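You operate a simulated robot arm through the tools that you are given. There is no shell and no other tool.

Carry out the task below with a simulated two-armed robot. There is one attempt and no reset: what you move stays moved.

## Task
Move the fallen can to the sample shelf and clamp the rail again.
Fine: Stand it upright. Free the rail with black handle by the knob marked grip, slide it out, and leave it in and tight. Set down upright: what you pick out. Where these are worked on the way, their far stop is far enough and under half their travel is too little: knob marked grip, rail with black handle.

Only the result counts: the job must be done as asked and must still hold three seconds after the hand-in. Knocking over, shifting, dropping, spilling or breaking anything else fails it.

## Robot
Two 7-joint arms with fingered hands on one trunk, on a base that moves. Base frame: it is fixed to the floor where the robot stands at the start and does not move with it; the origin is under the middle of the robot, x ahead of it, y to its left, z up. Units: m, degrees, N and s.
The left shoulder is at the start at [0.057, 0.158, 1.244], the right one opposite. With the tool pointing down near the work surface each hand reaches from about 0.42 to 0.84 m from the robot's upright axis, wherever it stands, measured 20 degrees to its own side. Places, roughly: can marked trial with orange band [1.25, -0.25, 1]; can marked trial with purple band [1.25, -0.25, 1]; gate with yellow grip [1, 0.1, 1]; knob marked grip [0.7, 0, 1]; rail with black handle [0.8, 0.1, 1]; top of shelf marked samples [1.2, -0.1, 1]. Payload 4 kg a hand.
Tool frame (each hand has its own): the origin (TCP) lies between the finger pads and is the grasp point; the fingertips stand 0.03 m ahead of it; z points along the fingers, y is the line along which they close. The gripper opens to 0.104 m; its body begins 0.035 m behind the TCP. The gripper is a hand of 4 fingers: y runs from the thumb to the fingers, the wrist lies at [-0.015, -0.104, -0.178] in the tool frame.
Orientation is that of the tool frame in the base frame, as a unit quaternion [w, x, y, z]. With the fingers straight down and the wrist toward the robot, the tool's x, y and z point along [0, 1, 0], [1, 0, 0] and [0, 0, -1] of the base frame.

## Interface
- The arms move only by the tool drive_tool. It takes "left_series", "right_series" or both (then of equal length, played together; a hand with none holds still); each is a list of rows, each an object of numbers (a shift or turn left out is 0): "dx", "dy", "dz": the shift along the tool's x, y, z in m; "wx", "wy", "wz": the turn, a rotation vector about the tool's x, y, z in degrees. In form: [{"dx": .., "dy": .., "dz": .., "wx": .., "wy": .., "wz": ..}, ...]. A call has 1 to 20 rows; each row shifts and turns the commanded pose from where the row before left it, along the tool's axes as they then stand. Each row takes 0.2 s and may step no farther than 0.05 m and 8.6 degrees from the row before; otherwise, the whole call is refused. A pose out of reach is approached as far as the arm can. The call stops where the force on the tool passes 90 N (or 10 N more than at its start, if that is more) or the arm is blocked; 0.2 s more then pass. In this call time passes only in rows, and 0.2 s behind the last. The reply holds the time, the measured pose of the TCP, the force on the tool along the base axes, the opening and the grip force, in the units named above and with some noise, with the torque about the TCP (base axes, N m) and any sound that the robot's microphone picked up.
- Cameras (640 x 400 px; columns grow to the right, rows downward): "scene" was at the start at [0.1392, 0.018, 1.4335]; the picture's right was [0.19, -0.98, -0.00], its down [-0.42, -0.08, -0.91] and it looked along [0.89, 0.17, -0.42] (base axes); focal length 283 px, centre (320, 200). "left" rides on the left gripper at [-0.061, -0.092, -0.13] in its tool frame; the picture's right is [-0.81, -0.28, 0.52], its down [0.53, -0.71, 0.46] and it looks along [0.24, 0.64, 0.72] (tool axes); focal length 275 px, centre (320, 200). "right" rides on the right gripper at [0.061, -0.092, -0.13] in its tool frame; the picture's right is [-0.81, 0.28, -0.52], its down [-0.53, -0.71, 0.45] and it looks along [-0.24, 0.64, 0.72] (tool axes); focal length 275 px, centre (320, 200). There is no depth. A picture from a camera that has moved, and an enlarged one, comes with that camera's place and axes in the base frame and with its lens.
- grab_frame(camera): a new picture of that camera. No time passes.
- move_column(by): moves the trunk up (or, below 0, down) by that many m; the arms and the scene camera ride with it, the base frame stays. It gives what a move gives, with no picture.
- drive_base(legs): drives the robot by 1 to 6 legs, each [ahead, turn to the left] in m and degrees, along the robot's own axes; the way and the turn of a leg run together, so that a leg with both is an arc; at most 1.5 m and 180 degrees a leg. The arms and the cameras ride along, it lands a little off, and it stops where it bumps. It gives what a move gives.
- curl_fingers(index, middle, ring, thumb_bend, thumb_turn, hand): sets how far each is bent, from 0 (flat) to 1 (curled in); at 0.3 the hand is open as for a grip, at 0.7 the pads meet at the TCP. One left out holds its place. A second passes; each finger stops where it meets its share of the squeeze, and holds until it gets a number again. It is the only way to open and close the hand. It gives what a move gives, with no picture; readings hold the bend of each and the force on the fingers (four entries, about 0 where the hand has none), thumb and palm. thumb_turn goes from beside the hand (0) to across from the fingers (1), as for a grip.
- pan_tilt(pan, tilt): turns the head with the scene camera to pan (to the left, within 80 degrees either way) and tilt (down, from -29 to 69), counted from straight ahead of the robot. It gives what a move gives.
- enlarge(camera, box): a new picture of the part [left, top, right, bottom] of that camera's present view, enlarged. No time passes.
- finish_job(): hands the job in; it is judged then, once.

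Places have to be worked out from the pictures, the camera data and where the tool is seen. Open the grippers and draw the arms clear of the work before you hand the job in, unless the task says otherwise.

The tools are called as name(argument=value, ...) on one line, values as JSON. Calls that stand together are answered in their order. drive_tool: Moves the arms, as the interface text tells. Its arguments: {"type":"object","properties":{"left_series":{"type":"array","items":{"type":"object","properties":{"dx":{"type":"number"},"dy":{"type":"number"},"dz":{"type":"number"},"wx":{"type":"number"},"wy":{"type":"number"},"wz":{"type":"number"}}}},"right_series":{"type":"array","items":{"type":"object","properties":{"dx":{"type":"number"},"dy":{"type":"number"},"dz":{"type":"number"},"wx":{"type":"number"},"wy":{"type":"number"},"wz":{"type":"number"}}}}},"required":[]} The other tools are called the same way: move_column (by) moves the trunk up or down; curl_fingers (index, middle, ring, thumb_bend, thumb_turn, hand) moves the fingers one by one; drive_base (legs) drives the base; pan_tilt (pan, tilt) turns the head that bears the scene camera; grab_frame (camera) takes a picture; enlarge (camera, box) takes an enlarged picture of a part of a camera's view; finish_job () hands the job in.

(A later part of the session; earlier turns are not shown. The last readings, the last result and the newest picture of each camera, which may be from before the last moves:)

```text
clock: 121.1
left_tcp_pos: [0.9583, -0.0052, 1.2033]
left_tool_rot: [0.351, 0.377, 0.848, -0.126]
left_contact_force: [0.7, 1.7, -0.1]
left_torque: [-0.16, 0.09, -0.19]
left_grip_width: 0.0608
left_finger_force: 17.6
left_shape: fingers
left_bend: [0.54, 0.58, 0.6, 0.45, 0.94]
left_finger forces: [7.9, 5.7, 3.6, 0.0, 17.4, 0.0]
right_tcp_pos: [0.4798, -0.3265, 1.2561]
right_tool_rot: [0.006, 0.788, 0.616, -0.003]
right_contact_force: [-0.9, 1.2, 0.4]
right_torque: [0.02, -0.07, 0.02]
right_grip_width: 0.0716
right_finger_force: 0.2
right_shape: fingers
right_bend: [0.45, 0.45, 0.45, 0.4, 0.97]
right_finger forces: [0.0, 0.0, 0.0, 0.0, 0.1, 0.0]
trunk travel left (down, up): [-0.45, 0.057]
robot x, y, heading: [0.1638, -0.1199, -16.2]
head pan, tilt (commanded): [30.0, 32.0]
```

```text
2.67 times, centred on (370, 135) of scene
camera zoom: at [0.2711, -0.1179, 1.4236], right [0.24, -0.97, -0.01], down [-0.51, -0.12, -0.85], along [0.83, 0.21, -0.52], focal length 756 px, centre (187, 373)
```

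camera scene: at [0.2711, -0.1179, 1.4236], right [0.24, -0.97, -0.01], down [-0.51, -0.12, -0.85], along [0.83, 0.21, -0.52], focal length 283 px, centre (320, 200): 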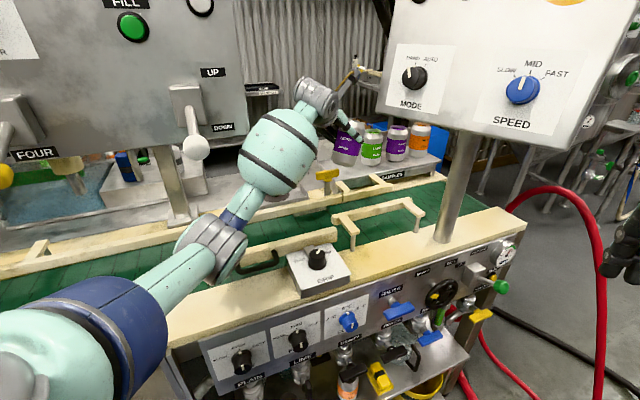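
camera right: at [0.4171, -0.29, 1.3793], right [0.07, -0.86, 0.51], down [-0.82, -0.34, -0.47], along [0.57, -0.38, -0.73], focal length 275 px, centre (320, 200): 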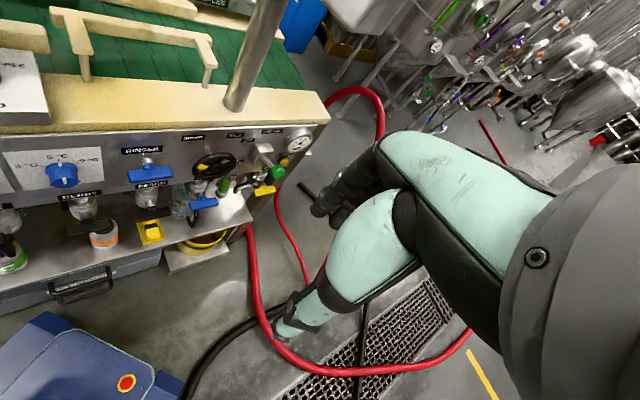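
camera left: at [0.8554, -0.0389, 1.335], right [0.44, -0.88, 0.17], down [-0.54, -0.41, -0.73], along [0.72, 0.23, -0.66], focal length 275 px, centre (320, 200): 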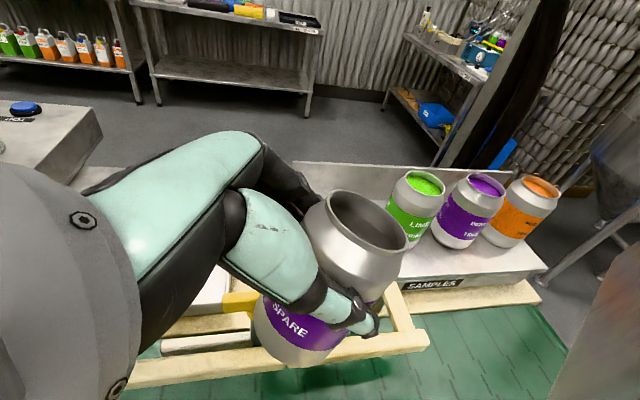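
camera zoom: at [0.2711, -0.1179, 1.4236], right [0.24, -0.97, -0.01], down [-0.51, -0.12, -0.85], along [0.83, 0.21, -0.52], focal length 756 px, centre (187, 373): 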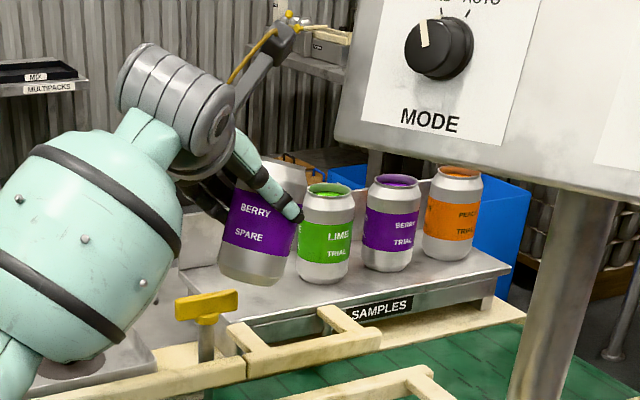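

Triangulating with the baseline between the two cameras, the shelf is actually farther and lower. Its top is near z 1.025, and the lime can is at about (1.170, -0.068). The free spot left of lime is centred near (1.10, 0.006). I continue the remaining turn and move above it, staying high.

drive_tool(left_series=[{"dx": -0.0068, "dy": 0.0225, "dz": 0.012, "wx": -1.67, "wy": -4.21, "wz": -1.91}, {"dx": -0.0064, "dy": 0.0219, "dz": 0.013, "wx": -1.67, "wy": -4.21, "wz": -1.91}, {"dx": -0.0061, "dy": 0.0212, "dz": 0.0141, "wx": -1.67, "wy": -4.21, "wz": -1.91}, {"dx": -0.0057, "dy": 0.0206, "dz": 0.0151, "wx": -1.67, "wy": -4.21, "wz": -1.91}, {"dx": -0.0054, "dy": 0.0199, "dz": 0.0162, "wx": -1.67, "wy": -4.21, "wz": -1.91}, {}, {}])

grab_frame(camera="scene")

grab_frame(camera="left")

```text
clock: 122.7
left_tcp_pos: [1.0946, 0.0429, 1.186]
left_tool_rot: [0.515, 0.245, 0.805, -0.163]
left_contact_force: [-0.6, -0.2, 0.6]
left_torque: [0.02, -0.01, 0.01]
left_grip_width: 0.0608
left_finger_force: 17.0
left_shape: fingers
left_bend: [0.54, 0.58, 0.6, 0.45, 0.94]
left_finger forces: [7.7, 5.6, 3.6, 0.0, 17.1, 0.0]
right_tcp_pos: [0.4875, -0.3169, 1.2567]
right_tool_rot: [0.009, 0.788, 0.615, -0.009]
right_contact_force: [-0.2, 0.8, 0.7]
right_torque: [-0.03, 0.01, -0.03]
right_grip_width: 0.0715
right_finger_force: 0.1
right_shape: fingers
right_bend: [0.45, 0.45, 0.45, 0.4, 0.97]
right_finger forces: [0.0, 0.0, 0.0, 0.0, 0.1, 0.0]
trunk travel left (down, up): [-0.45, 0.057]
robot x, y, heading: [0.1683, -0.12, -15.7]
head pan, tilt (commanded): [30.0, 32.0]
```

```text
taken
camera scene: at [0.3062, -0.1125, 1.4211], right [0.24, -0.97, -0.01], down [-0.53, -0.13, -0.84], along [0.81, 0.21, -0.54], focal length 283 px, centre (320, 200)
```

scene: 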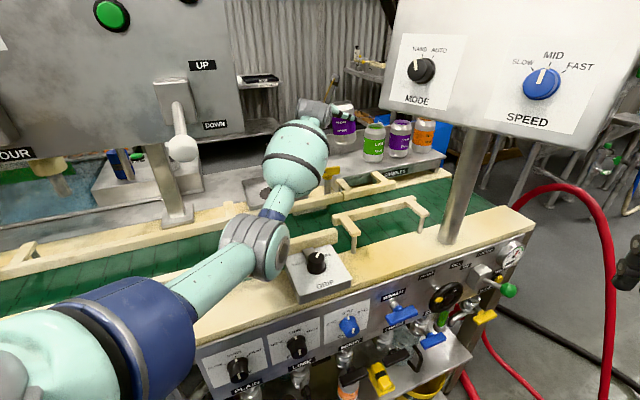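

```text
taken
camera left: at [0.9672, 0.0192, 1.2973], right [0.52, -0.68, 0.52], down [-0.25, -0.7, -0.67], along [0.82, 0.21, -0.53], focal length 275 px, centre (320, 200)
```

left: 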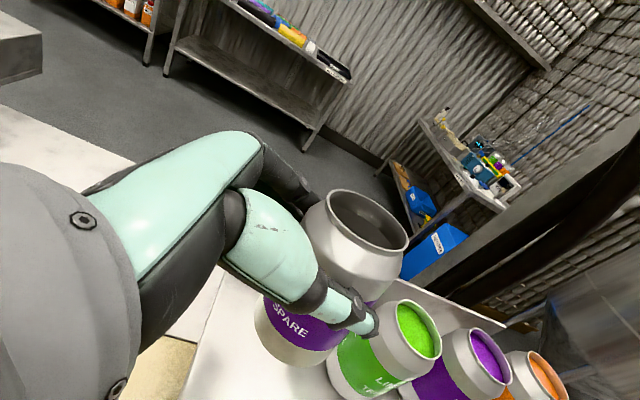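

The can looks upright in the hand. I zoom in to check verticality and the position relative to the shelf and the lime can.

enlarge(camera="scene", box=[280, 80, 460, 210])

enlarge(camera="left", box=[160, 160, 500, 400])

```text
3.08 times, centred on (370, 145) of scene
camera zoom: at [0.3062, -0.1125, 1.4211], right [0.24, -0.97, -0.01], down [-0.53, -0.13, -0.84], along [0.81, 0.21, -0.54], focal length 872 px, centre (166, 369)
```

zoom: 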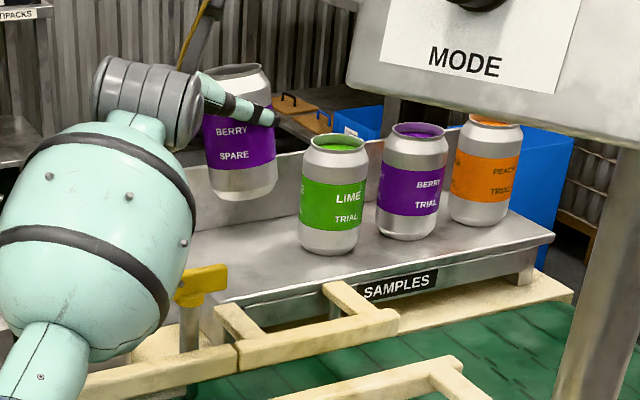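

```text
1.67 times, centred on (330, 280) of left
camera zoom: at [0.9672, 0.0192, 1.2973], right [0.52, -0.68, 0.52], down [-0.25, -0.7, -0.67], along [0.82, 0.21, -0.53], focal length 459 px, centre (303, 67)
```

zoom: 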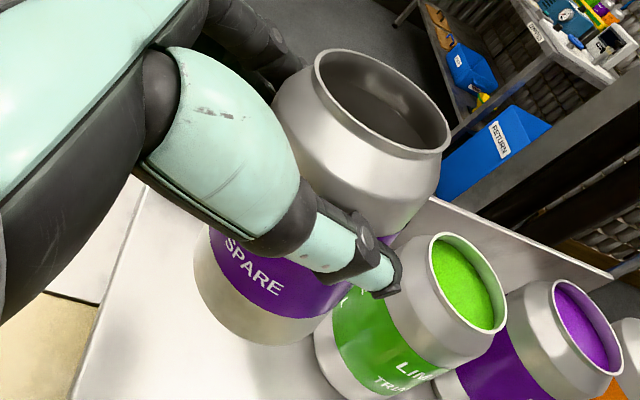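

The held can seems slightly tilted. I zoom closer in the scene camera to compare it with the standing cans.

enlarge(camera="scene", box=[325, 95, 415, 170])

```text
5.33 times, centred on (370, 132) of scene
camera zoom: at [0.3062, -0.1125, 1.4211], right [0.24, -0.97, -0.01], down [-0.53, -0.13, -0.84], along [0.81, 0.21, -0.54], focal length 1512 px, centre (53, 560)
```

zoom: 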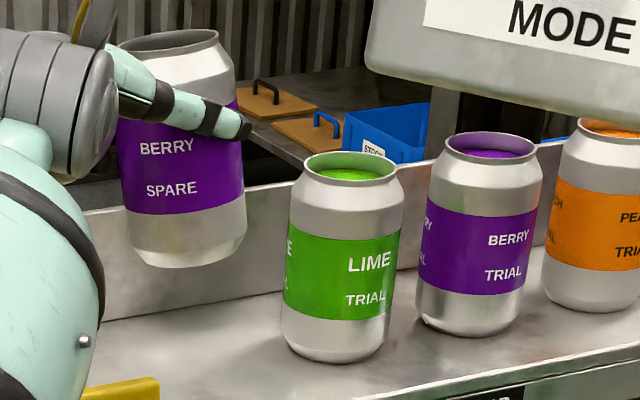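

The held can leans about 7-8 degrees, top to the left. I rotate the hand about the viewing direction by 8 degrees to correct it, then re-check.

drive_tool(left_series=[{"wx": -1.4, "wy": 2.25, "wz": 3.0}, {"wx": -1.4, "wy": 2.25, "wz": 3.0}, {}])

enlarge(camera="scene", box=[325, 95, 415, 170])

enlarge(camera="left", box=[160, 160, 500, 400])

```text
clock: 123.5
left_tcp_pos: [1.0917, 0.0413, 1.1896]
left_tool_rot: [0.498, 0.281, 0.814, -0.106]
left_contact_force: [0.0, 0.0, -0.3]
left_torque: [0.01, -0.03, 0.01]
left_grip_width: 0.0608
left_finger_force: 17.3
left_shape: fingers
left_bend: [0.54, 0.58, 0.6, 0.45, 0.94]
left_finger forces: [7.8, 5.6, 3.6, 0.0, 17.1, 0.1]
right_tcp_pos: [0.4851, -0.3167, 1.2579]
right_tool_rot: [0.011, 0.788, 0.615, -0.008]
right_contact_force: [-1.1, 0.9, 0.3]
right_torque: [-0.01, -0.03, 0.0]
right_grip_width: 0.0715
right_finger_force: 0.0
right_shape: fingers
right_bend: [0.45, 0.45, 0.45, 0.4, 0.97]
right_finger forces: [0.0, 0.0, 0.0, 0.1, 0.0, 0.0]
trunk travel left (down, up): [-0.45, 0.057]
robot x, y, heading: [0.1679, -0.1194, -16.1]
head pan, tilt (commanded): [30.0, 32.0]
```

```text
5.33 times, centred on (370, 132) of scene
camera zoom: at [0.3027, -0.1126, 1.4215], right [0.24, -0.97, -0.01], down [-0.52, -0.12, -0.84], along [0.82, 0.21, -0.54], focal length 1512 px, centre (53, 560)
```

zoom: 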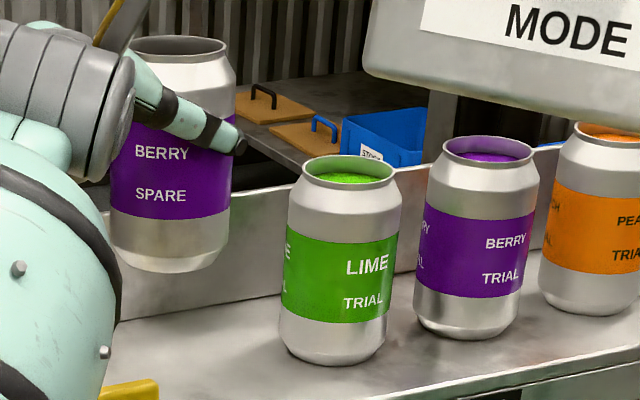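

```text
1.67 times, centred on (330, 280) of left
camera zoom: at [0.9638, 0.0036, 1.2956], right [0.51, -0.74, 0.43], down [-0.24, -0.6, -0.76], along [0.82, 0.29, -0.49], focal length 459 px, centre (303, 67)
```

zoom: 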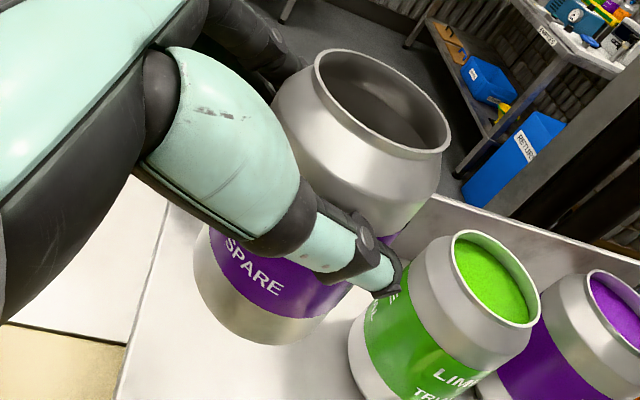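

The can is now vertical in both views. I shift a little toward the robot and right, to centre it on the free spot, and lower 6 cm.

drive_tool(left_series=[{"dx": -0.0049, "dy": -0.0171, "dz": 0.0051}, {"dx": 0.0131, "dy": -0.0016, "dz": 0.0072}, {"dx": 0.0131, "dy": -0.0016, "dz": 0.0072}, {"dx": 0.0131, "dy": -0.0016, "dz": 0.0072}, {"dx": 0.0131, "dy": -0.0016, "dz": 0.0072}, {}])

enlarge(camera="scene", box=[310, 90, 430, 190])

enlarge(camera="left", box=[160, 160, 500, 400])

```text
clock: 124.9
left_tcp_pos: [1.0875, 0.0244, 1.1286]
left_tool_rot: [0.497, 0.28, 0.814, -0.106]
left_contact_force: [-0.2, -0.5, -0.5]
left_torque: [0.0, 0.0, 0.01]
left_grip_width: 0.0605
left_finger_force: 16.9
left_shape: fingers
left_bend: [0.54, 0.58, 0.6, 0.45, 0.94]
left_finger forces: [7.7, 5.5, 3.6, 0.0, 17.0, 0.1]
right_tcp_pos: [0.4854, -0.317, 1.2565]
right_tool_rot: [0.01, 0.788, 0.616, -0.008]
right_contact_force: [0.2, 0.1, -0.4]
right_torque: [0.0, 0.0, -0.01]
right_grip_width: 0.0713
right_finger_force: 0.0
right_shape: fingers
right_bend: [0.45, 0.45, 0.45, 0.4, 0.97]
right_finger forces: [0.0, 0.0, 0.1, 0.0, 0.0, 0.0]
trunk travel left (down, up): [-0.45, 0.057]
robot x, y, heading: [0.1683, -0.1185, -16.2]
head pan, tilt (commanded): [30.0, 32.0]
```

```text
4.00 times, centred on (370, 140) of scene
camera zoom: at [0.3032, -0.1125, 1.4214], right [0.24, -0.97, -0.01], down [-0.53, -0.13, -0.84], along [0.82, 0.21, -0.54], focal length 1134 px, centre (120, 440)
```

zoom: 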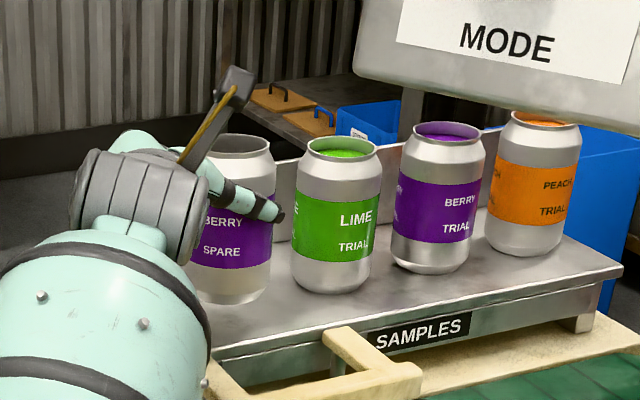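

```text
1.67 times, centred on (330, 280) of left
camera zoom: at [0.9597, -0.0142, 1.2345], right [0.52, -0.74, 0.43], down [-0.24, -0.6, -0.76], along [0.82, 0.29, -0.49], focal length 459 px, centre (303, 67)
```

zoom: 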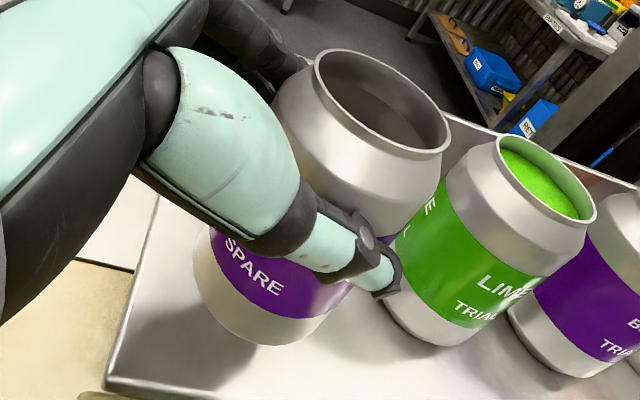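

The can hovers about 2 cm above the shelf, centred in the free spot. I lower slowly until I feel the shelf.

drive_tool(left_series=[{"dx": 0.0061, "dy": -0.0008, "dz": 0.0034}, {"dx": 0.0061, "dy": -0.0008, "dz": 0.0034}, {}])

drive_tool(left_series=[{"dx": 0.0035, "dy": -0.0004, "dz": 0.0019}, {}])

```text
clock: 125.7
left_tcp_pos: [1.0877, 0.0238, 1.1129]
left_tool_rot: [0.497, 0.28, 0.814, -0.107]
left_contact_force: [-0.1, -0.3, 0.4]
left_torque: [0.03, -0.04, -0.02]
left_grip_width: 0.0607
left_finger_force: 16.7
left_shape: fingers
left_bend: [0.54, 0.58, 0.6, 0.45, 0.94]
left_finger forces: [7.6, 5.6, 3.6, 0.1, 17.1, 0.0]
right_tcp_pos: [0.4864, -0.3163, 1.2578]
right_tool_rot: [0.01, 0.788, 0.616, -0.009]
right_contact_force: [1.0, 0.3, 0.0]
right_torque: [0.03, -0.01, 0.0]
right_grip_width: 0.0711
right_finger_force: 0.1
right_shape: fingers
right_bend: [0.45, 0.45, 0.45, 0.4, 0.97]
right_finger forces: [0.1, 0.1, 0.0, 0.0, 0.0, 0.0]
trunk travel left (down, up): [-0.45, 0.057]
robot x, y, heading: [0.1705, -0.1189, -16.0]
head pan, tilt (commanded): [30.0, 32.0]
```

```text
clock: 126.3
left_tcp_pos: [1.0879, 0.0227, 1.1094]
left_tool_rot: [0.498, 0.28, 0.814, -0.107]
left_contact_force: [0.1, 0.4, -0.1]
left_torque: [-0.04, -0.02, 0.01]
left_grip_width: 0.0607
left_finger_force: 16.7
left_shape: fingers
left_bend: [0.54, 0.58, 0.6, 0.45, 0.94]
left_finger forces: [7.7, 5.6, 3.6, 0.1, 17.2, 0.0]
right_tcp_pos: [0.4844, -0.3168, 1.257]
right_tool_rot: [0.011, 0.788, 0.615, -0.009]
right_contact_force: [-0.3, -0.5, -0.6]
right_torque: [-0.02, -0.04, -0.03]
right_grip_width: 0.0717
right_finger_force: 0.2
right_shape: fingers
right_bend: [0.45, 0.45, 0.45, 0.4, 0.97]
right_finger forces: [0.0, 0.0, 0.0, 0.0, 0.0, 0.0]
trunk travel left (down, up): [-0.45, 0.057]
robot x, y, heading: [0.1693, -0.1188, -15.9]
head pan, tilt (commanded): [30.0, 32.0]
```

No contact yet at z 1.109. I keep lowering in 4 mm steps.

drive_tool(left_series=[{"dx": 0.0035, "dy": -0.0004, "dz": 0.0019}, {}])

drive_tool(left_series=[{"dx": 0.0035, "dy": -0.0004, "dz": 0.0019}, {}])

enlarge(camera="left", box=[160, 160, 500, 400])

```text
clock: 126.9
left_tcp_pos: [1.0876, 0.0244, 1.1048]
left_tool_rot: [0.497, 0.28, 0.815, -0.107]
left_contact_force: [0.4, 0.4, -0.6]
left_torque: [0.04, -0.01, 0.02]
left_grip_width: 0.0608
left_finger_force: 17.1
left_shape: fingers
left_bend: [0.54, 0.58, 0.6, 0.45, 0.94]
left_finger forces: [7.7, 5.6, 3.6, 0.0, 17.1, 0.0]
right_tcp_pos: [0.4854, -0.3169, 1.2577]
right_tool_rot: [0.01, 0.788, 0.615, -0.009]
right_contact_force: [0.6, 1.1, 0.3]
right_torque: [0.02, -0.01, 0.01]
right_grip_width: 0.0714
right_finger_force: 0.1
right_shape: fingers
right_bend: [0.45, 0.45, 0.45, 0.4, 0.97]
right_finger forces: [0.0, 0.0, 0.0, 0.1, 0.0, 0.0]
trunk travel left (down, up): [-0.45, 0.057]
robot x, y, heading: [0.1711, -0.1194, -15.9]
head pan, tilt (commanded): [30.0, 32.0]
```

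```text
clock: 127.5
left_tcp_pos: [1.0879, 0.0228, 1.1029]
left_tool_rot: [0.499, 0.281, 0.813, -0.108]
left_contact_force: [0.4, 0.3, 5.3]
left_torque: [0.01, -0.13, 0.0]
left_grip_width: 0.0609
left_finger_force: 17.7
left_shape: fingers
left_bend: [0.54, 0.58, 0.6, 0.45, 0.94]
left_finger forces: [7.6, 5.7, 3.7, 0.0, 17.4, 0.0]
right_tcp_pos: [0.4841, -0.3162, 1.258]
right_tool_rot: [0.011, 0.788, 0.616, -0.008]
right_contact_force: [0.2, 0.3, -0.7]
right_torque: [0.03, -0.02, 0.0]
right_grip_width: 0.0713
right_finger_force: 0.0
right_shape: fingers
right_bend: [0.45, 0.45, 0.45, 0.4, 0.97]
right_finger forces: [0.0, 0.0, 0.0, 0.0, 0.0, 0.1]
trunk travel left (down, up): [-0.45, 0.057]
robot x, y, heading: [0.1718, -0.123, -15.8]
head pan, tilt (commanded): [30.0, 32.0]
```

```text
1.67 times, centred on (330, 280) of left
camera zoom: at [0.9593, -0.0144, 1.2096], right [0.51, -0.74, 0.43], down [-0.24, -0.61, -0.76], along [0.82, 0.29, -0.49], focal length 459 px, centre (303, 67)
```

zoom: 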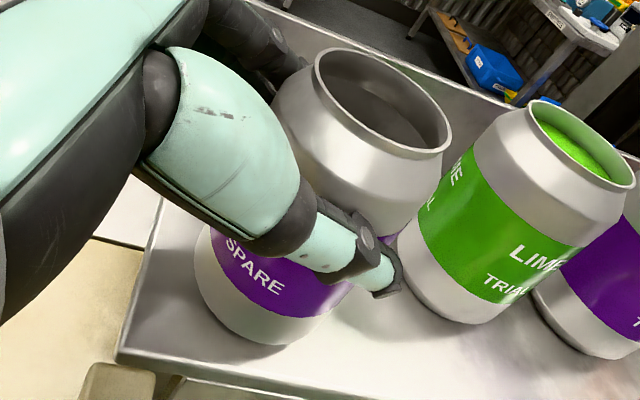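

Contact is 5 N at z 1.103, first on the can's left-back rim, so a small lean remains. I check the lean once more in the scene view.

enlarge(camera="scene", box=[325, 105, 415, 180])

```text
5.33 times, centred on (370, 142) of scene
camera zoom: at [0.3021, -0.1124, 1.4216], right [0.24, -0.97, -0.01], down [-0.52, -0.13, -0.84], along [0.82, 0.21, -0.54], focal length 1512 px, centre (53, 507)
```

zoom: 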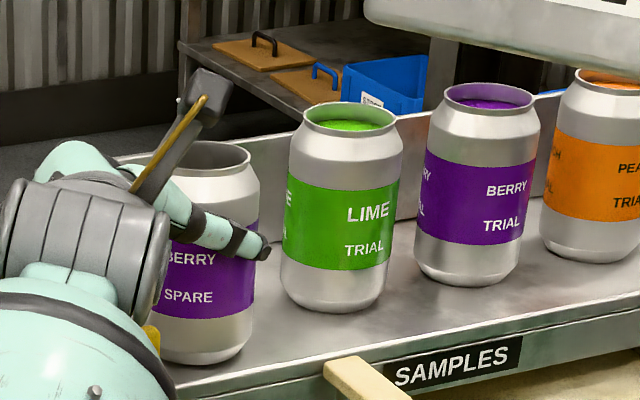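

It is upright to within a degree or two and resting on the shelf. I press 2 mm to seat it flat and then release the grip gradually.

drive_tool(left_series=[{"dx": 0.0017, "dy": -0.0002, "dz": 0.001}, {}])

curl_fingers(hand="left", index=0.5, middle=0.54, ring=0.56, thumb_bend=0.43)

enlarge(camera="scene", box=[325, 105, 415, 180])

enlarge(camera="left", box=[160, 160, 500, 400])

```text
clock: 128.1
left_tcp_pos: [1.0868, 0.0231, 1.1018]
left_tool_rot: [0.501, 0.28, 0.812, -0.106]
left_contact_force: [-0.9, 1.2, 9.7]
left_torque: [0.05, -0.24, 0.0]
left_grip_width: 0.0605
left_finger_force: 17.2
left_shape: fingers
left_bend: [0.54, 0.58, 0.6, 0.45, 0.94]
left_finger forces: [7.5, 6.0, 4.0, 0.0, 17.6, 0.0]
right_tcp_pos: [0.4835, -0.3156, 1.2577]
right_tool_rot: [0.01, 0.788, 0.616, -0.008]
right_contact_force: [-0.2, -0.8, 0.4]
right_torque: [0.02, 0.01, -0.01]
right_grip_width: 0.0715
right_finger_force: 0.1
right_shape: fingers
right_bend: [0.45, 0.45, 0.45, 0.4, 0.97]
right_finger forces: [0.0, 0.0, 0.0, 0.0, 0.1, 0.1]
trunk travel left (down, up): [-0.45, 0.057]
robot x, y, heading: [0.1734, -0.1225, -16.0]
head pan, tilt (commanded): [30.0, 32.0]
```

```text
clock: 129.1
left_tcp_pos: [1.089, 0.0239, 1.0976]
left_tool_rot: [0.498, 0.281, 0.814, -0.107]
left_contact_force: [0.2, -0.6, -0.9]
left_torque: [-0.03, 0.0, -0.01]
left_grip_width: 0.0644
left_finger_force: 1.9
left_shape: fingers
left_bend: [0.5, 0.53, 0.56, 0.41, 0.97]
left_finger forces: [0.2, 1.4, 0.5, 0.1, 2.1, 0.0]
right_tcp_pos: [0.4848, -0.3163, 1.2575]
right_tool_rot: [0.01, 0.788, 0.616, -0.008]
right_contact_force: [0.0, 0.3, -0.8]
right_torque: [0.02, -0.02, 0.03]
right_grip_width: 0.0717
right_finger_force: 0.2
right_shape: fingers
right_bend: [0.45, 0.45, 0.45, 0.4, 0.97]
right_finger forces: [0.1, 0.1, 0.0, 0.0, 0.1, 0.1]
trunk travel left (down, up): [-0.45, 0.057]
robot x, y, heading: [0.169, -0.1193, -16.0]
head pan, tilt (commanded): [30.0, 32.0]
```

```text
5.33 times, centred on (370, 142) of scene
camera zoom: at [0.3035, -0.1125, 1.4214], right [0.24, -0.97, -0.01], down [-0.53, -0.13, -0.84], along [0.82, 0.21, -0.54], focal length 1512 px, centre (53, 507)
```

zoom: 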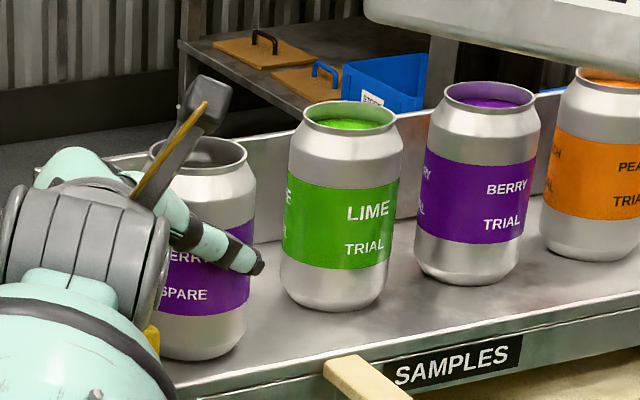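

```text
1.67 times, centred on (330, 280) of left
camera zoom: at [0.9605, -0.0147, 1.2058], right [0.52, -0.74, 0.43], down [-0.25, -0.6, -0.76], along [0.82, 0.29, -0.49], focal length 459 px, centre (303, 67)
```

zoom: 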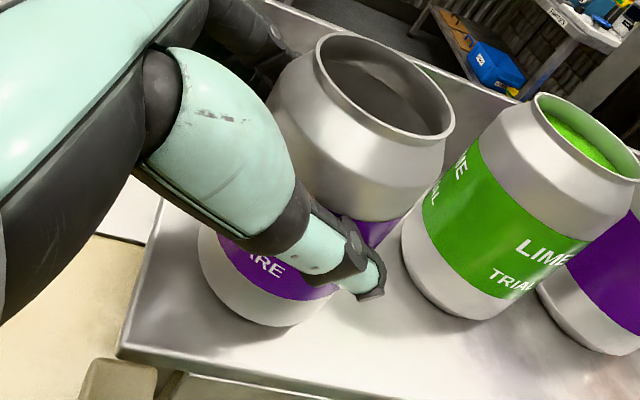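

The can stands on its own with only slight touch remaining. I open the thumb and fingers further, then withdraw backwards along the hand's axis.

curl_fingers(hand="left", index=0.45, middle=0.46, ring=0.47, thumb_bend=0.33)

enlarge(camera="left", box=[160, 160, 500, 400])

```text
clock: 130.1
left_tcp_pos: [1.0878, 0.023, 1.0992]
left_tool_rot: [0.498, 0.28, 0.814, -0.106]
left_contact_force: [-0.2, 0.3, -0.4]
left_torque: [0.01, -0.02, 0.0]
left_grip_width: 0.0798
left_finger_force: 0.0
left_shape: fingers
left_bend: [0.45, 0.46, 0.47, 0.33, 0.97]
left_finger forces: [0.0, 0.0, 0.1, 0.1, 0.0, 0.1]
right_tcp_pos: [0.4849, -0.3171, 1.2574]
right_tool_rot: [0.01, 0.788, 0.616, -0.009]
right_contact_force: [0.4, 0.4, -0.8]
right_torque: [0.04, 0.03, -0.03]
right_grip_width: 0.0715
right_finger_force: 0.0
right_shape: fingers
right_bend: [0.45, 0.45, 0.45, 0.4, 0.97]
right_finger forces: [0.1, 0.0, 0.1, 0.1, 0.0, 0.1]
trunk travel left (down, up): [-0.45, 0.057]
robot x, y, heading: [0.1708, -0.1181, -15.7]
head pan, tilt (commanded): [30.0, 32.0]
```

```text
1.67 times, centred on (330, 280) of left
camera zoom: at [0.9602, -0.0146, 1.2063], right [0.52, -0.74, 0.43], down [-0.24, -0.6, -0.76], along [0.82, 0.29, -0.49], focal length 459 px, centre (303, 67)
```

zoom: 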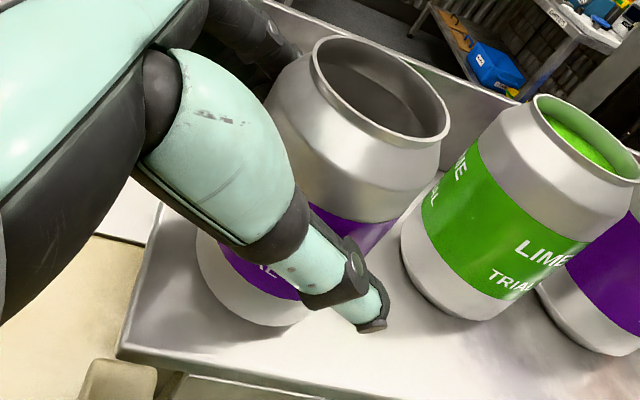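

Fully released with no contact. I open the thumb a bit more and back out slowly along the hand's axis.

curl_fingers(hand="left", index=0.42, middle=0.43, ring=0.43, thumb_bend=0.26)

drive_tool(left_series=[{"dz": -0.01}, {"dz": -0.012}, {"dz": -0.015}, {}])

enlarge(camera="left", box=[160, 160, 500, 400])

enlarge(camera="scene", box=[325, 105, 415, 180])

```text
clock: 131.1
left_tcp_pos: [1.0876, 0.0223, 1.0995]
left_tool_rot: [0.498, 0.281, 0.814, -0.108]
left_contact_force: [1.2, 0.5, -0.4]
left_torque: [0.01, -0.01, 0.02]
left_grip_width: 0.0911
left_finger_force: 0.1
left_shape: fingers
left_bend: [0.42, 0.43, 0.43, 0.26, 0.97]
left_finger forces: [0.0, 0.1, 0.1, 0.0, 0.0, 0.0]
right_tcp_pos: [0.485, -0.3164, 1.2574]
right_tool_rot: [0.01, 0.788, 0.616, -0.009]
right_contact_force: [-0.5, -0.6, -0.2]
right_torque: [0.0, 0.02, -0.03]
right_grip_width: 0.0714
right_finger_force: 0.0
right_shape: fingers
right_bend: [0.45, 0.45, 0.45, 0.4, 0.97]
right_finger forces: [0.1, 0.0, 0.1, 0.0, 0.0, 0.1]
trunk travel left (down, up): [-0.45, 0.057]
robot x, y, heading: [0.1693, -0.1236, -16.2]
head pan, tilt (commanded): [30.0, 32.0]
```

```text
clock: 132.1
left_tcp_pos: [1.0592, 0.0408, 1.1168]
left_tool_rot: [0.498, 0.28, 0.814, -0.107]
left_contact_force: [0.0, -0.5, -0.3]
left_torque: [0.0, 0.03, 0.01]
left_grip_width: 0.0911
left_finger_force: 0.1
left_shape: fingers
left_bend: [0.42, 0.43, 0.43, 0.26, 0.97]
left_finger forces: [0.0, 0.0, 0.0, 0.0, 0.0, 0.0]
right_tcp_pos: [0.4848, -0.3162, 1.2572]
right_tool_rot: [0.01, 0.788, 0.615, -0.009]
right_contact_force: [0.5, 0.0, -0.4]
right_torque: [0.0, 0.03, 0.03]
right_grip_width: 0.0714
right_finger_force: 0.0
right_shape: fingers
right_bend: [0.45, 0.45, 0.45, 0.4, 0.97]
right_finger forces: [0.0, 0.1, 0.1, 0.0, 0.0, 0.0]
trunk travel left (down, up): [-0.45, 0.057]
robot x, y, heading: [0.1701, -0.1191, -15.8]
head pan, tilt (commanded): [30.0, 32.0]
```

```text
1.67 times, centred on (330, 280) of left
camera zoom: at [0.9316, 0.0025, 1.2243], right [0.52, -0.74, 0.43], down [-0.24, -0.6, -0.76], along [0.82, 0.29, -0.49], focal length 459 px, centre (303, 67)
```

zoom: 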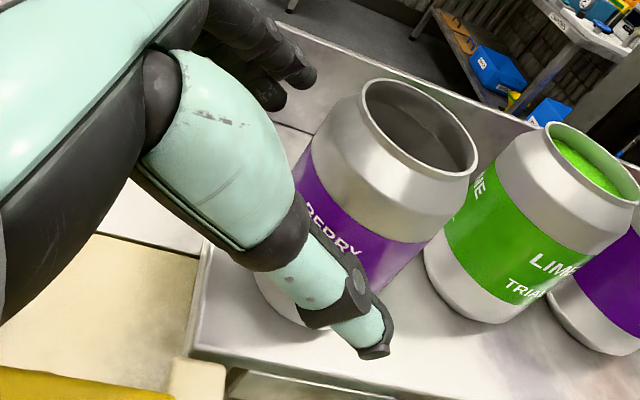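

```text
5.33 times, centred on (370, 142) of scene
camera zoom: at [0.3034, -0.1125, 1.4214], right [0.24, -0.97, -0.01], down [-0.53, -0.13, -0.84], along [0.82, 0.21, -0.54], focal length 1512 px, centre (53, 507)
```

zoom: 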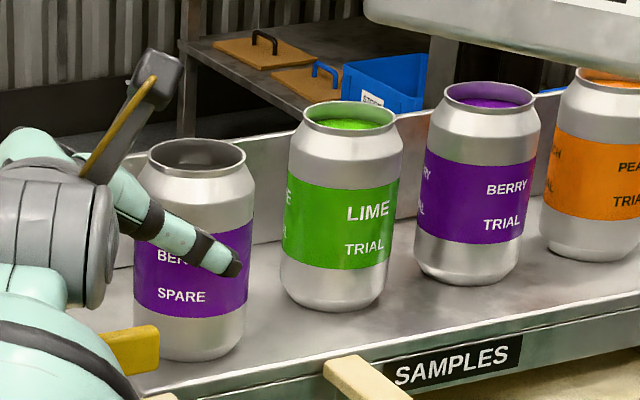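

The can stands upright beside the lime can. I withdraw further and raise the hand clear of the shelf and gate.

drive_tool(left_series=[{"dz": -0.02}, {"dz": -0.02}, {"dz": -0.015}, {}])

grab_frame(camera="scene")

grab_frame(camera="left")

```text
clock: 133.1
left_tcp_pos: [1.018, 0.0654, 1.1437]
left_tool_rot: [0.497, 0.28, 0.814, -0.107]
left_contact_force: [-0.4, -0.4, 0.2]
left_torque: [0.0, -0.01, -0.02]
left_grip_width: 0.0908
left_finger_force: 0.0
left_shape: fingers
left_bend: [0.42, 0.43, 0.43, 0.26, 0.97]
left_finger forces: [0.1, 0.0, 0.1, 0.0, 0.0, 0.0]
right_tcp_pos: [0.4861, -0.3168, 1.2572]
right_tool_rot: [0.01, 0.788, 0.615, -0.009]
right_contact_force: [-0.2, 0.6, 0.3]
right_torque: [-0.02, 0.04, 0.01]
right_grip_width: 0.0713
right_finger_force: 0.0
right_shape: fingers
right_bend: [0.45, 0.45, 0.45, 0.4, 0.97]
right_finger forces: [0.0, 0.0, 0.0, 0.1, 0.0, 0.1]
trunk travel left (down, up): [-0.45, 0.057]
robot x, y, heading: [0.1694, -0.1263, -16.1]
head pan, tilt (commanded): [30.0, 32.0]
```

```text
taken
camera scene: at [0.3032, -0.1125, 1.4214], right [0.24, -0.97, -0.01], down [-0.53, -0.13, -0.84], along [0.82, 0.21, -0.54], focal length 283 px, centre (320, 200)
```

scene: 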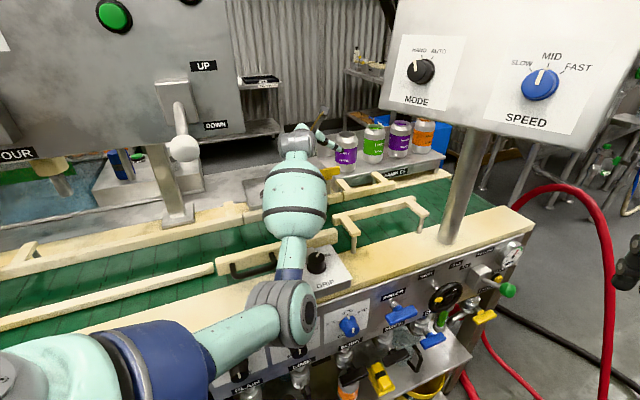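

```text
taken
camera left: at [0.8898, 0.0272, 1.2508], right [0.52, -0.74, 0.43], down [-0.24, -0.61, -0.76], along [0.82, 0.29, -0.49], focal length 275 px, centre (320, 200)
```

left: 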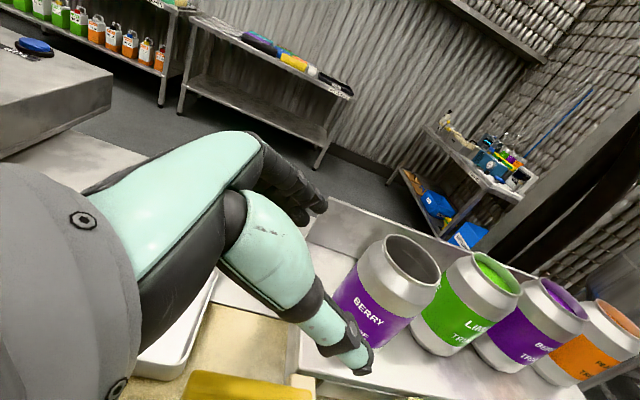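

The shelf is done. I retract the left arm back and up, away from the shelf and clear of the filler panel.

drive_tool(left_series=[{"dy": -0.0156, "dz": -0.0283}, {"dy": -0.0156, "dz": -0.0283}, {"dy": -0.0156, "dz": -0.0283}, {"dy": -0.0156, "dz": -0.0283}, {}])

grab_frame(camera="scene")

grab_frame(camera="left")

```text
clock: 134.3
left_tcp_pos: [0.8975, 0.0641, 1.1918]
left_tool_rot: [0.498, 0.28, 0.814, -0.106]
left_contact_force: [0.5, 0.0, -0.8]
left_torque: [0.0, 0.05, -0.02]
left_grip_width: 0.0909
left_finger_force: 0.1
left_shape: fingers
left_bend: [0.42, 0.43, 0.43, 0.26, 0.97]
left_finger forces: [0.0, 0.0, 0.0, 0.0, 0.0, 0.1]
right_tcp_pos: [0.486, -0.3161, 1.2566]
right_tool_rot: [0.009, 0.787, 0.616, -0.008]
right_contact_force: [1.0, 0.2, 0.5]
right_torque: [0.01, 0.0, 0.0]
right_grip_width: 0.0714
right_finger_force: 0.2
right_shape: fingers
right_bend: [0.45, 0.45, 0.45, 0.4, 0.97]
right_finger forces: [0.0, 0.0, 0.1, 0.0, 0.0, 0.1]
trunk travel left (down, up): [-0.45, 0.057]
robot x, y, heading: [0.1688, -0.1222, -16.0]
head pan, tilt (commanded): [30.0, 32.0]
```

```text
taken
camera scene: at [0.3035, -0.1122, 1.4214], right [0.24, -0.97, -0.01], down [-0.53, -0.13, -0.84], along [0.82, 0.21, -0.54], focal length 283 px, centre (320, 200)
```

scene: 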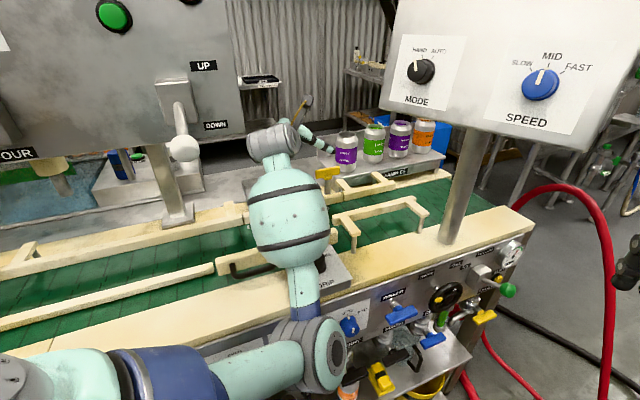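

```text
taken
camera left: at [0.7698, 0.0269, 1.2993], right [0.52, -0.74, 0.43], down [-0.24, -0.61, -0.76], along [0.82, 0.29, -0.49], focal length 275 px, centre (320, 200)
```

left: 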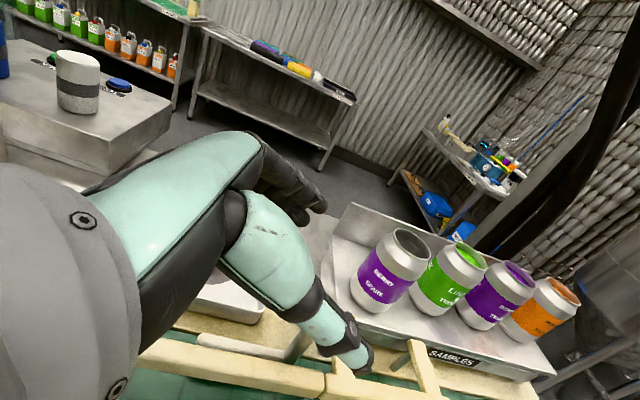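

Next I will restore the lever, which sits at about (0.57, 0.12, 1.29). That needs more room, so I first bring the left hand to the right, away from the lever, before backing the base up.

drive_tool(left_series=[{"dy": -0.036, "dz": -0.008}, {"dy": -0.036, "dz": -0.008}, {"dy": -0.036, "dz": -0.008}, {}])

grab_frame(camera="scene")

```text
clock: 135.3
left_tcp_pos: [0.82, -0.0128, 1.192]
left_tool_rot: [0.497, 0.279, 0.815, -0.107]
left_contact_force: [-0.5, -0.4, 0.2]
left_torque: [0.0, 0.0, 0.02]
left_grip_width: 0.0913
left_finger_force: 0.1
left_shape: fingers
left_bend: [0.42, 0.43, 0.43, 0.26, 0.97]
left_finger forces: [0.1, 0.0, 0.0, 0.1, 0.1, 0.0]
right_tcp_pos: [0.4863, -0.3177, 1.2582]
right_tool_rot: [0.01, 0.788, 0.616, -0.009]
right_contact_force: [0.8, -0.1, 0.6]
right_torque: [0.0, -0.02, 0.02]
right_grip_width: 0.0716
right_finger_force: 0.0
right_shape: fingers
right_bend: [0.45, 0.45, 0.45, 0.4, 0.97]
right_finger forces: [0.1, 0.0, 0.0, 0.1, 0.0, 0.0]
trunk travel left (down, up): [-0.45, 0.057]
robot x, y, heading: [0.1694, -0.1226, -16.1]
head pan, tilt (commanded): [30.0, 32.0]
```

```text
taken
camera scene: at [0.3032, -0.1123, 1.4214], right [0.24, -0.97, -0.01], down [-0.53, -0.13, -0.84], along [0.82, 0.21, -0.54], focal length 283 px, centre (320, 200)
```

scene: 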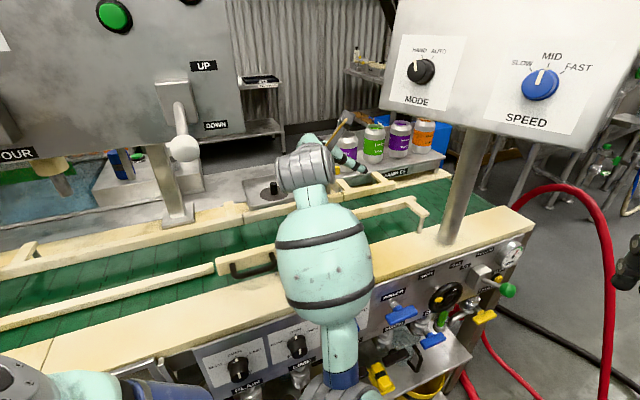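

The hand is clear. I shift a bit further right, then back the base away by 0.25 m.

drive_tool(left_series=[{"dy": -0.036, "dz": -0.008}, {"dy": -0.036, "dz": -0.008}, {}])

drive_base(legs=[[-0.25, 0]])

pan_tilt(pan=40, tilt=20)

grab_frame(camera="scene")

grab_frame(camera="left")

```text
clock: 136.1
left_tcp_pos: [0.7661, -0.0662, 1.1927]
left_tool_rot: [0.497, 0.28, 0.814, -0.108]
left_contact_force: [0.2, -0.2, 0.2]
left_torque: [0.03, -0.01, 0.01]
left_grip_width: 0.0912
left_finger_force: 0.1
left_shape: fingers
left_bend: [0.42, 0.43, 0.43, 0.26, 0.97]
left_finger forces: [0.0, 0.0, 0.0, 0.0, 0.1, 0.0]
right_tcp_pos: [0.4853, -0.3161, 1.2577]
right_tool_rot: [0.01, 0.787, 0.616, -0.009]
right_contact_force: [-0.3, 0.7, -0.1]
right_torque: [0.04, 0.0, 0.0]
right_grip_width: 0.0716
right_finger_force: 0.0
right_shape: fingers
right_bend: [0.45, 0.45, 0.45, 0.4, 0.97]
right_finger forces: [0.0, 0.0, 0.1, 0.1, 0.0, 0.1]
trunk travel left (down, up): [-0.45, 0.057]
robot x, y, heading: [0.1691, -0.1261, -16.0]
head pan, tilt (commanded): [30.0, 32.0]
```

```text
clock: 138.0
left_tcp_pos: [0.5277, 0.0049, 1.1929]
left_tool_rot: [0.498, 0.279, 0.814, -0.107]
left_contact_force: [-0.5, -0.4, -0.6]
left_torque: [0.02, 0.0, -0.04]
left_grip_width: 0.0909
left_finger_force: 0.0
left_shape: fingers
left_bend: [0.42, 0.43, 0.43, 0.26, 0.97]
left_finger forces: [0.0, 0.0, 0.0, 0.0, 0.1, 0.0]
right_tcp_pos: [0.2475, -0.2492, 1.2568]
right_tool_rot: [0.01, 0.788, 0.616, -0.009]
right_contact_force: [0.0, -0.5, 0.0]
right_torque: [-0.01, -0.02, -0.01]
right_grip_width: 0.0715
right_finger_force: 0.1
right_shape: fingers
right_bend: [0.45, 0.45, 0.45, 0.4, 0.97]
right_finger forces: [0.1, 0.0, 0.0, 0.0, 0.0, 0.0]
trunk travel left (down, up): [-0.45, 0.057]
robot x, y, heading: [-0.0682, -0.0537, -16.1]
head pan, tilt (commanded): [30.0, 32.0]
```

```text
clock: 138.7
left_tcp_pos: [0.512, 0.0097, 1.1998]
left_tool_rot: [0.503, 0.279, 0.811, -0.106]
left_contact_force: [-0.4, 0.6, 0.3]
left_torque: [-0.04, -0.01, 0.03]
left_grip_width: 0.0914
left_finger_force: 0.0
left_shape: fingers
left_bend: [0.42, 0.43, 0.43, 0.26, 0.98]
left_finger forces: [0.0, 0.0, 0.0, 0.0, 0.1, 0.0]
right_tcp_pos: [0.2303, -0.2441, 1.2617]
right_tool_rot: [0.015, 0.787, 0.617, -0.005]
right_contact_force: [0.3, -0.4, 0.3]
right_torque: [0.0, -0.03, 0.02]
right_grip_width: 0.0714
right_finger_force: 0.0
right_shape: fingers
right_bend: [0.45, 0.45, 0.45, 0.4, 0.98]
right_finger forces: [0.0, 0.0, 0.0, 0.1, 0.1, 0.1]
trunk travel left (down, up): [-0.45, 0.057]
robot x, y, heading: [-0.0709, -0.0575, -16.1]
head pan, tilt (commanded): [40.0, 20.0]
```

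```text
taken
camera scene: at [0.0599, -0.0315, 1.4407], right [0.4, -0.91, -0.01], down [-0.33, -0.14, -0.94], along [0.86, 0.38, -0.35], focal length 283 px, centre (320, 200)
```

scene: 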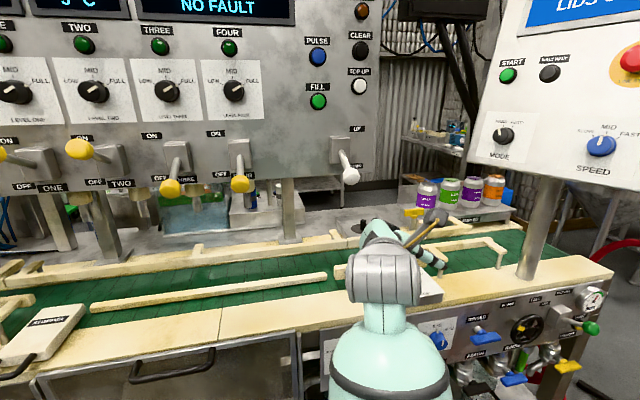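

```text
taken
camera left: at [0.3822, -0.0282, 1.3052], right [0.51, -0.74, 0.44], down [-0.23, -0.61, -0.76], along [0.83, 0.29, -0.48], focal length 275 px, centre (320, 200)
```

left: 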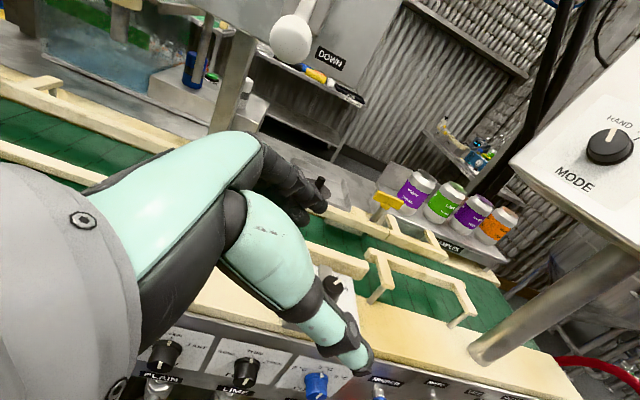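

The robot is backed off and I have a clear view of the panel. I enlarge the lever.

enlarge(camera="scene", box=[290, 110, 400, 200])

enlarge(camera="left", box=[200, 0, 380, 130])

```text
4.44 times, centred on (345, 155) of scene
camera zoom: at [0.0599, -0.0315, 1.4407], right [0.4, -0.91, -0.01], down [-0.33, -0.14, -0.94], along [0.86, 0.38, -0.35], focal length 1260 px, centre (209, 400)
```

zoom: 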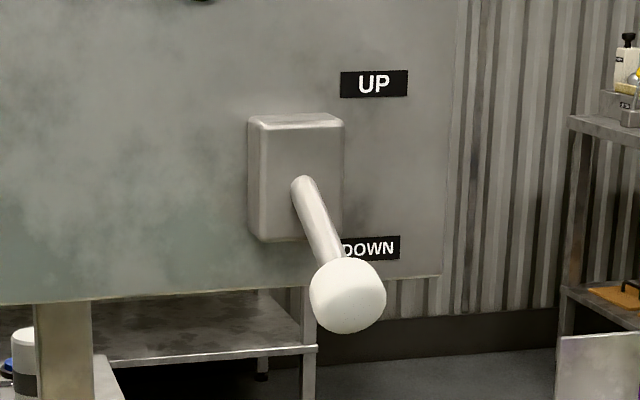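

```text
3.08 times, centred on (290, 65) of left
camera zoom: at [0.3822, -0.0282, 1.3052], right [0.51, -0.74, 0.44], down [-0.23, -0.61, -0.76], along [0.83, 0.29, -0.48], focal length 847 px, centre (412, 615)
```

zoom: 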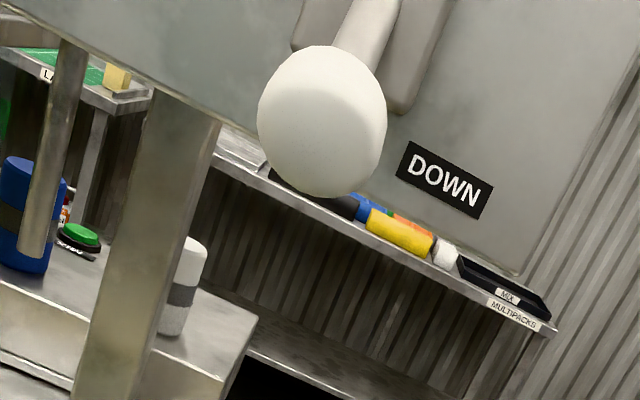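

The lever's ball is at about (0.585, 0.133, 1.287); it was originally at z 1.362. I'll make a fist with the left hand, bring it under the ball, and raise it back to UP.

curl_fingers(hand="left", index=0.95, middle=0.95, ring=0.95, thumb_bend=0.6)

drive_tool(left_series=[{"dx": 0.0163, "dy": 0.001, "dz": 0.008}, {"dx": 0.0082, "dy": 0.0353, "dz": -0.0017}, {"dx": 0.0082, "dy": 0.0353, "dz": -0.0017}, {"dx": 0.0082, "dy": 0.0353, "dz": -0.0017}, {}])

grab_frame(camera="scene")

grab_frame(camera="left")

```text
clock: 139.7
left_tcp_pos: [0.5127, 0.0086, 1.1993]
left_tool_rot: [0.503, 0.278, 0.811, -0.106]
left_contact_force: [-0.3, 0.8, 0.2]
left_torque: [-0.01, 0.01, 0.0]
left_grip_width: 0.041
left_finger_force: 0.1
left_shape: fingers
left_bend: [0.95, 0.95, 0.95, 0.6, 0.98]
left_finger forces: [0.0, 0.0, 0.0, 0.1, 0.0, 0.0]
right_tcp_pos: [0.2321, -0.2445, 1.2607]
right_tool_rot: [0.016, 0.787, 0.616, -0.005]
right_contact_force: [0.3, 0.1, 0.2]
right_torque: [0.03, -0.01, -0.01]
right_grip_width: 0.0715
right_finger_force: 0.1
right_shape: fingers
right_bend: [0.45, 0.45, 0.45, 0.4, 0.98]
right_finger forces: [0.0, 0.0, 0.0, 0.0, 0.1, 0.0]
trunk travel left (down, up): [-0.45, 0.057]
robot x, y, heading: [-0.0734, -0.0564, -16.4]
head pan, tilt (commanded): [40.0, 20.0]
```

```text
clock: 140.9
left_tcp_pos: [0.5586, 0.1099, 1.1756]
left_tool_rot: [0.503, 0.279, 0.811, -0.105]
left_contact_force: [-0.5, -0.3, -0.6]
left_torque: [-0.02, 0.0, 0.0]
left_grip_width: 0.0409
left_finger_force: 0.0
left_shape: fingers
left_bend: [0.95, 0.95, 0.95, 0.6, 0.98]
left_finger forces: [0.0, 0.0, 0.0, 0.0, 0.0, 0.1]
right_tcp_pos: [0.2305, -0.2441, 1.2612]
right_tool_rot: [0.016, 0.788, 0.616, -0.005]
right_contact_force: [0.5, 0.0, -0.2]
right_torque: [-0.03, 0.0, -0.02]
right_grip_width: 0.0714
right_finger_force: 0.1
right_shape: fingers
right_bend: [0.45, 0.45, 0.45, 0.4, 0.98]
right_finger forces: [0.1, 0.0, 0.0, 0.0, 0.0, 0.1]
trunk travel left (down, up): [-0.45, 0.057]
robot x, y, heading: [-0.0711, -0.0563, -16.0]
head pan, tilt (commanded): [40.0, 20.0]
```

```text
taken
camera scene: at [0.0605, -0.0327, 1.4407], right [0.4, -0.91, -0.01], down [-0.32, -0.13, -0.94], along [0.86, 0.38, -0.35], focal length 283 px, centre (320, 200)
```

scene: 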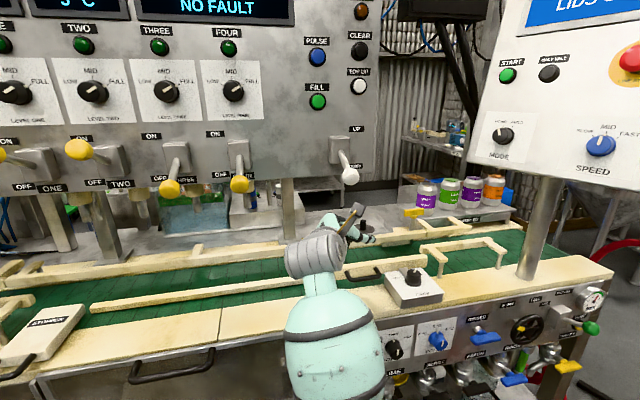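

```text
taken
camera left: at [0.4303, 0.0722, 1.28], right [0.51, -0.74, 0.44], down [-0.23, -0.61, -0.76], along [0.83, 0.29, -0.48], focal length 275 px, centre (320, 200)
```

left: 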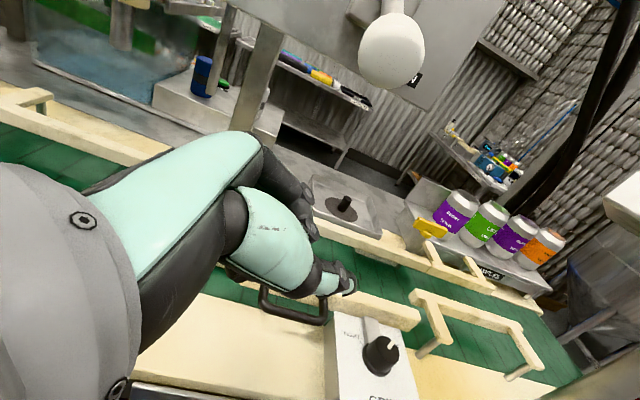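

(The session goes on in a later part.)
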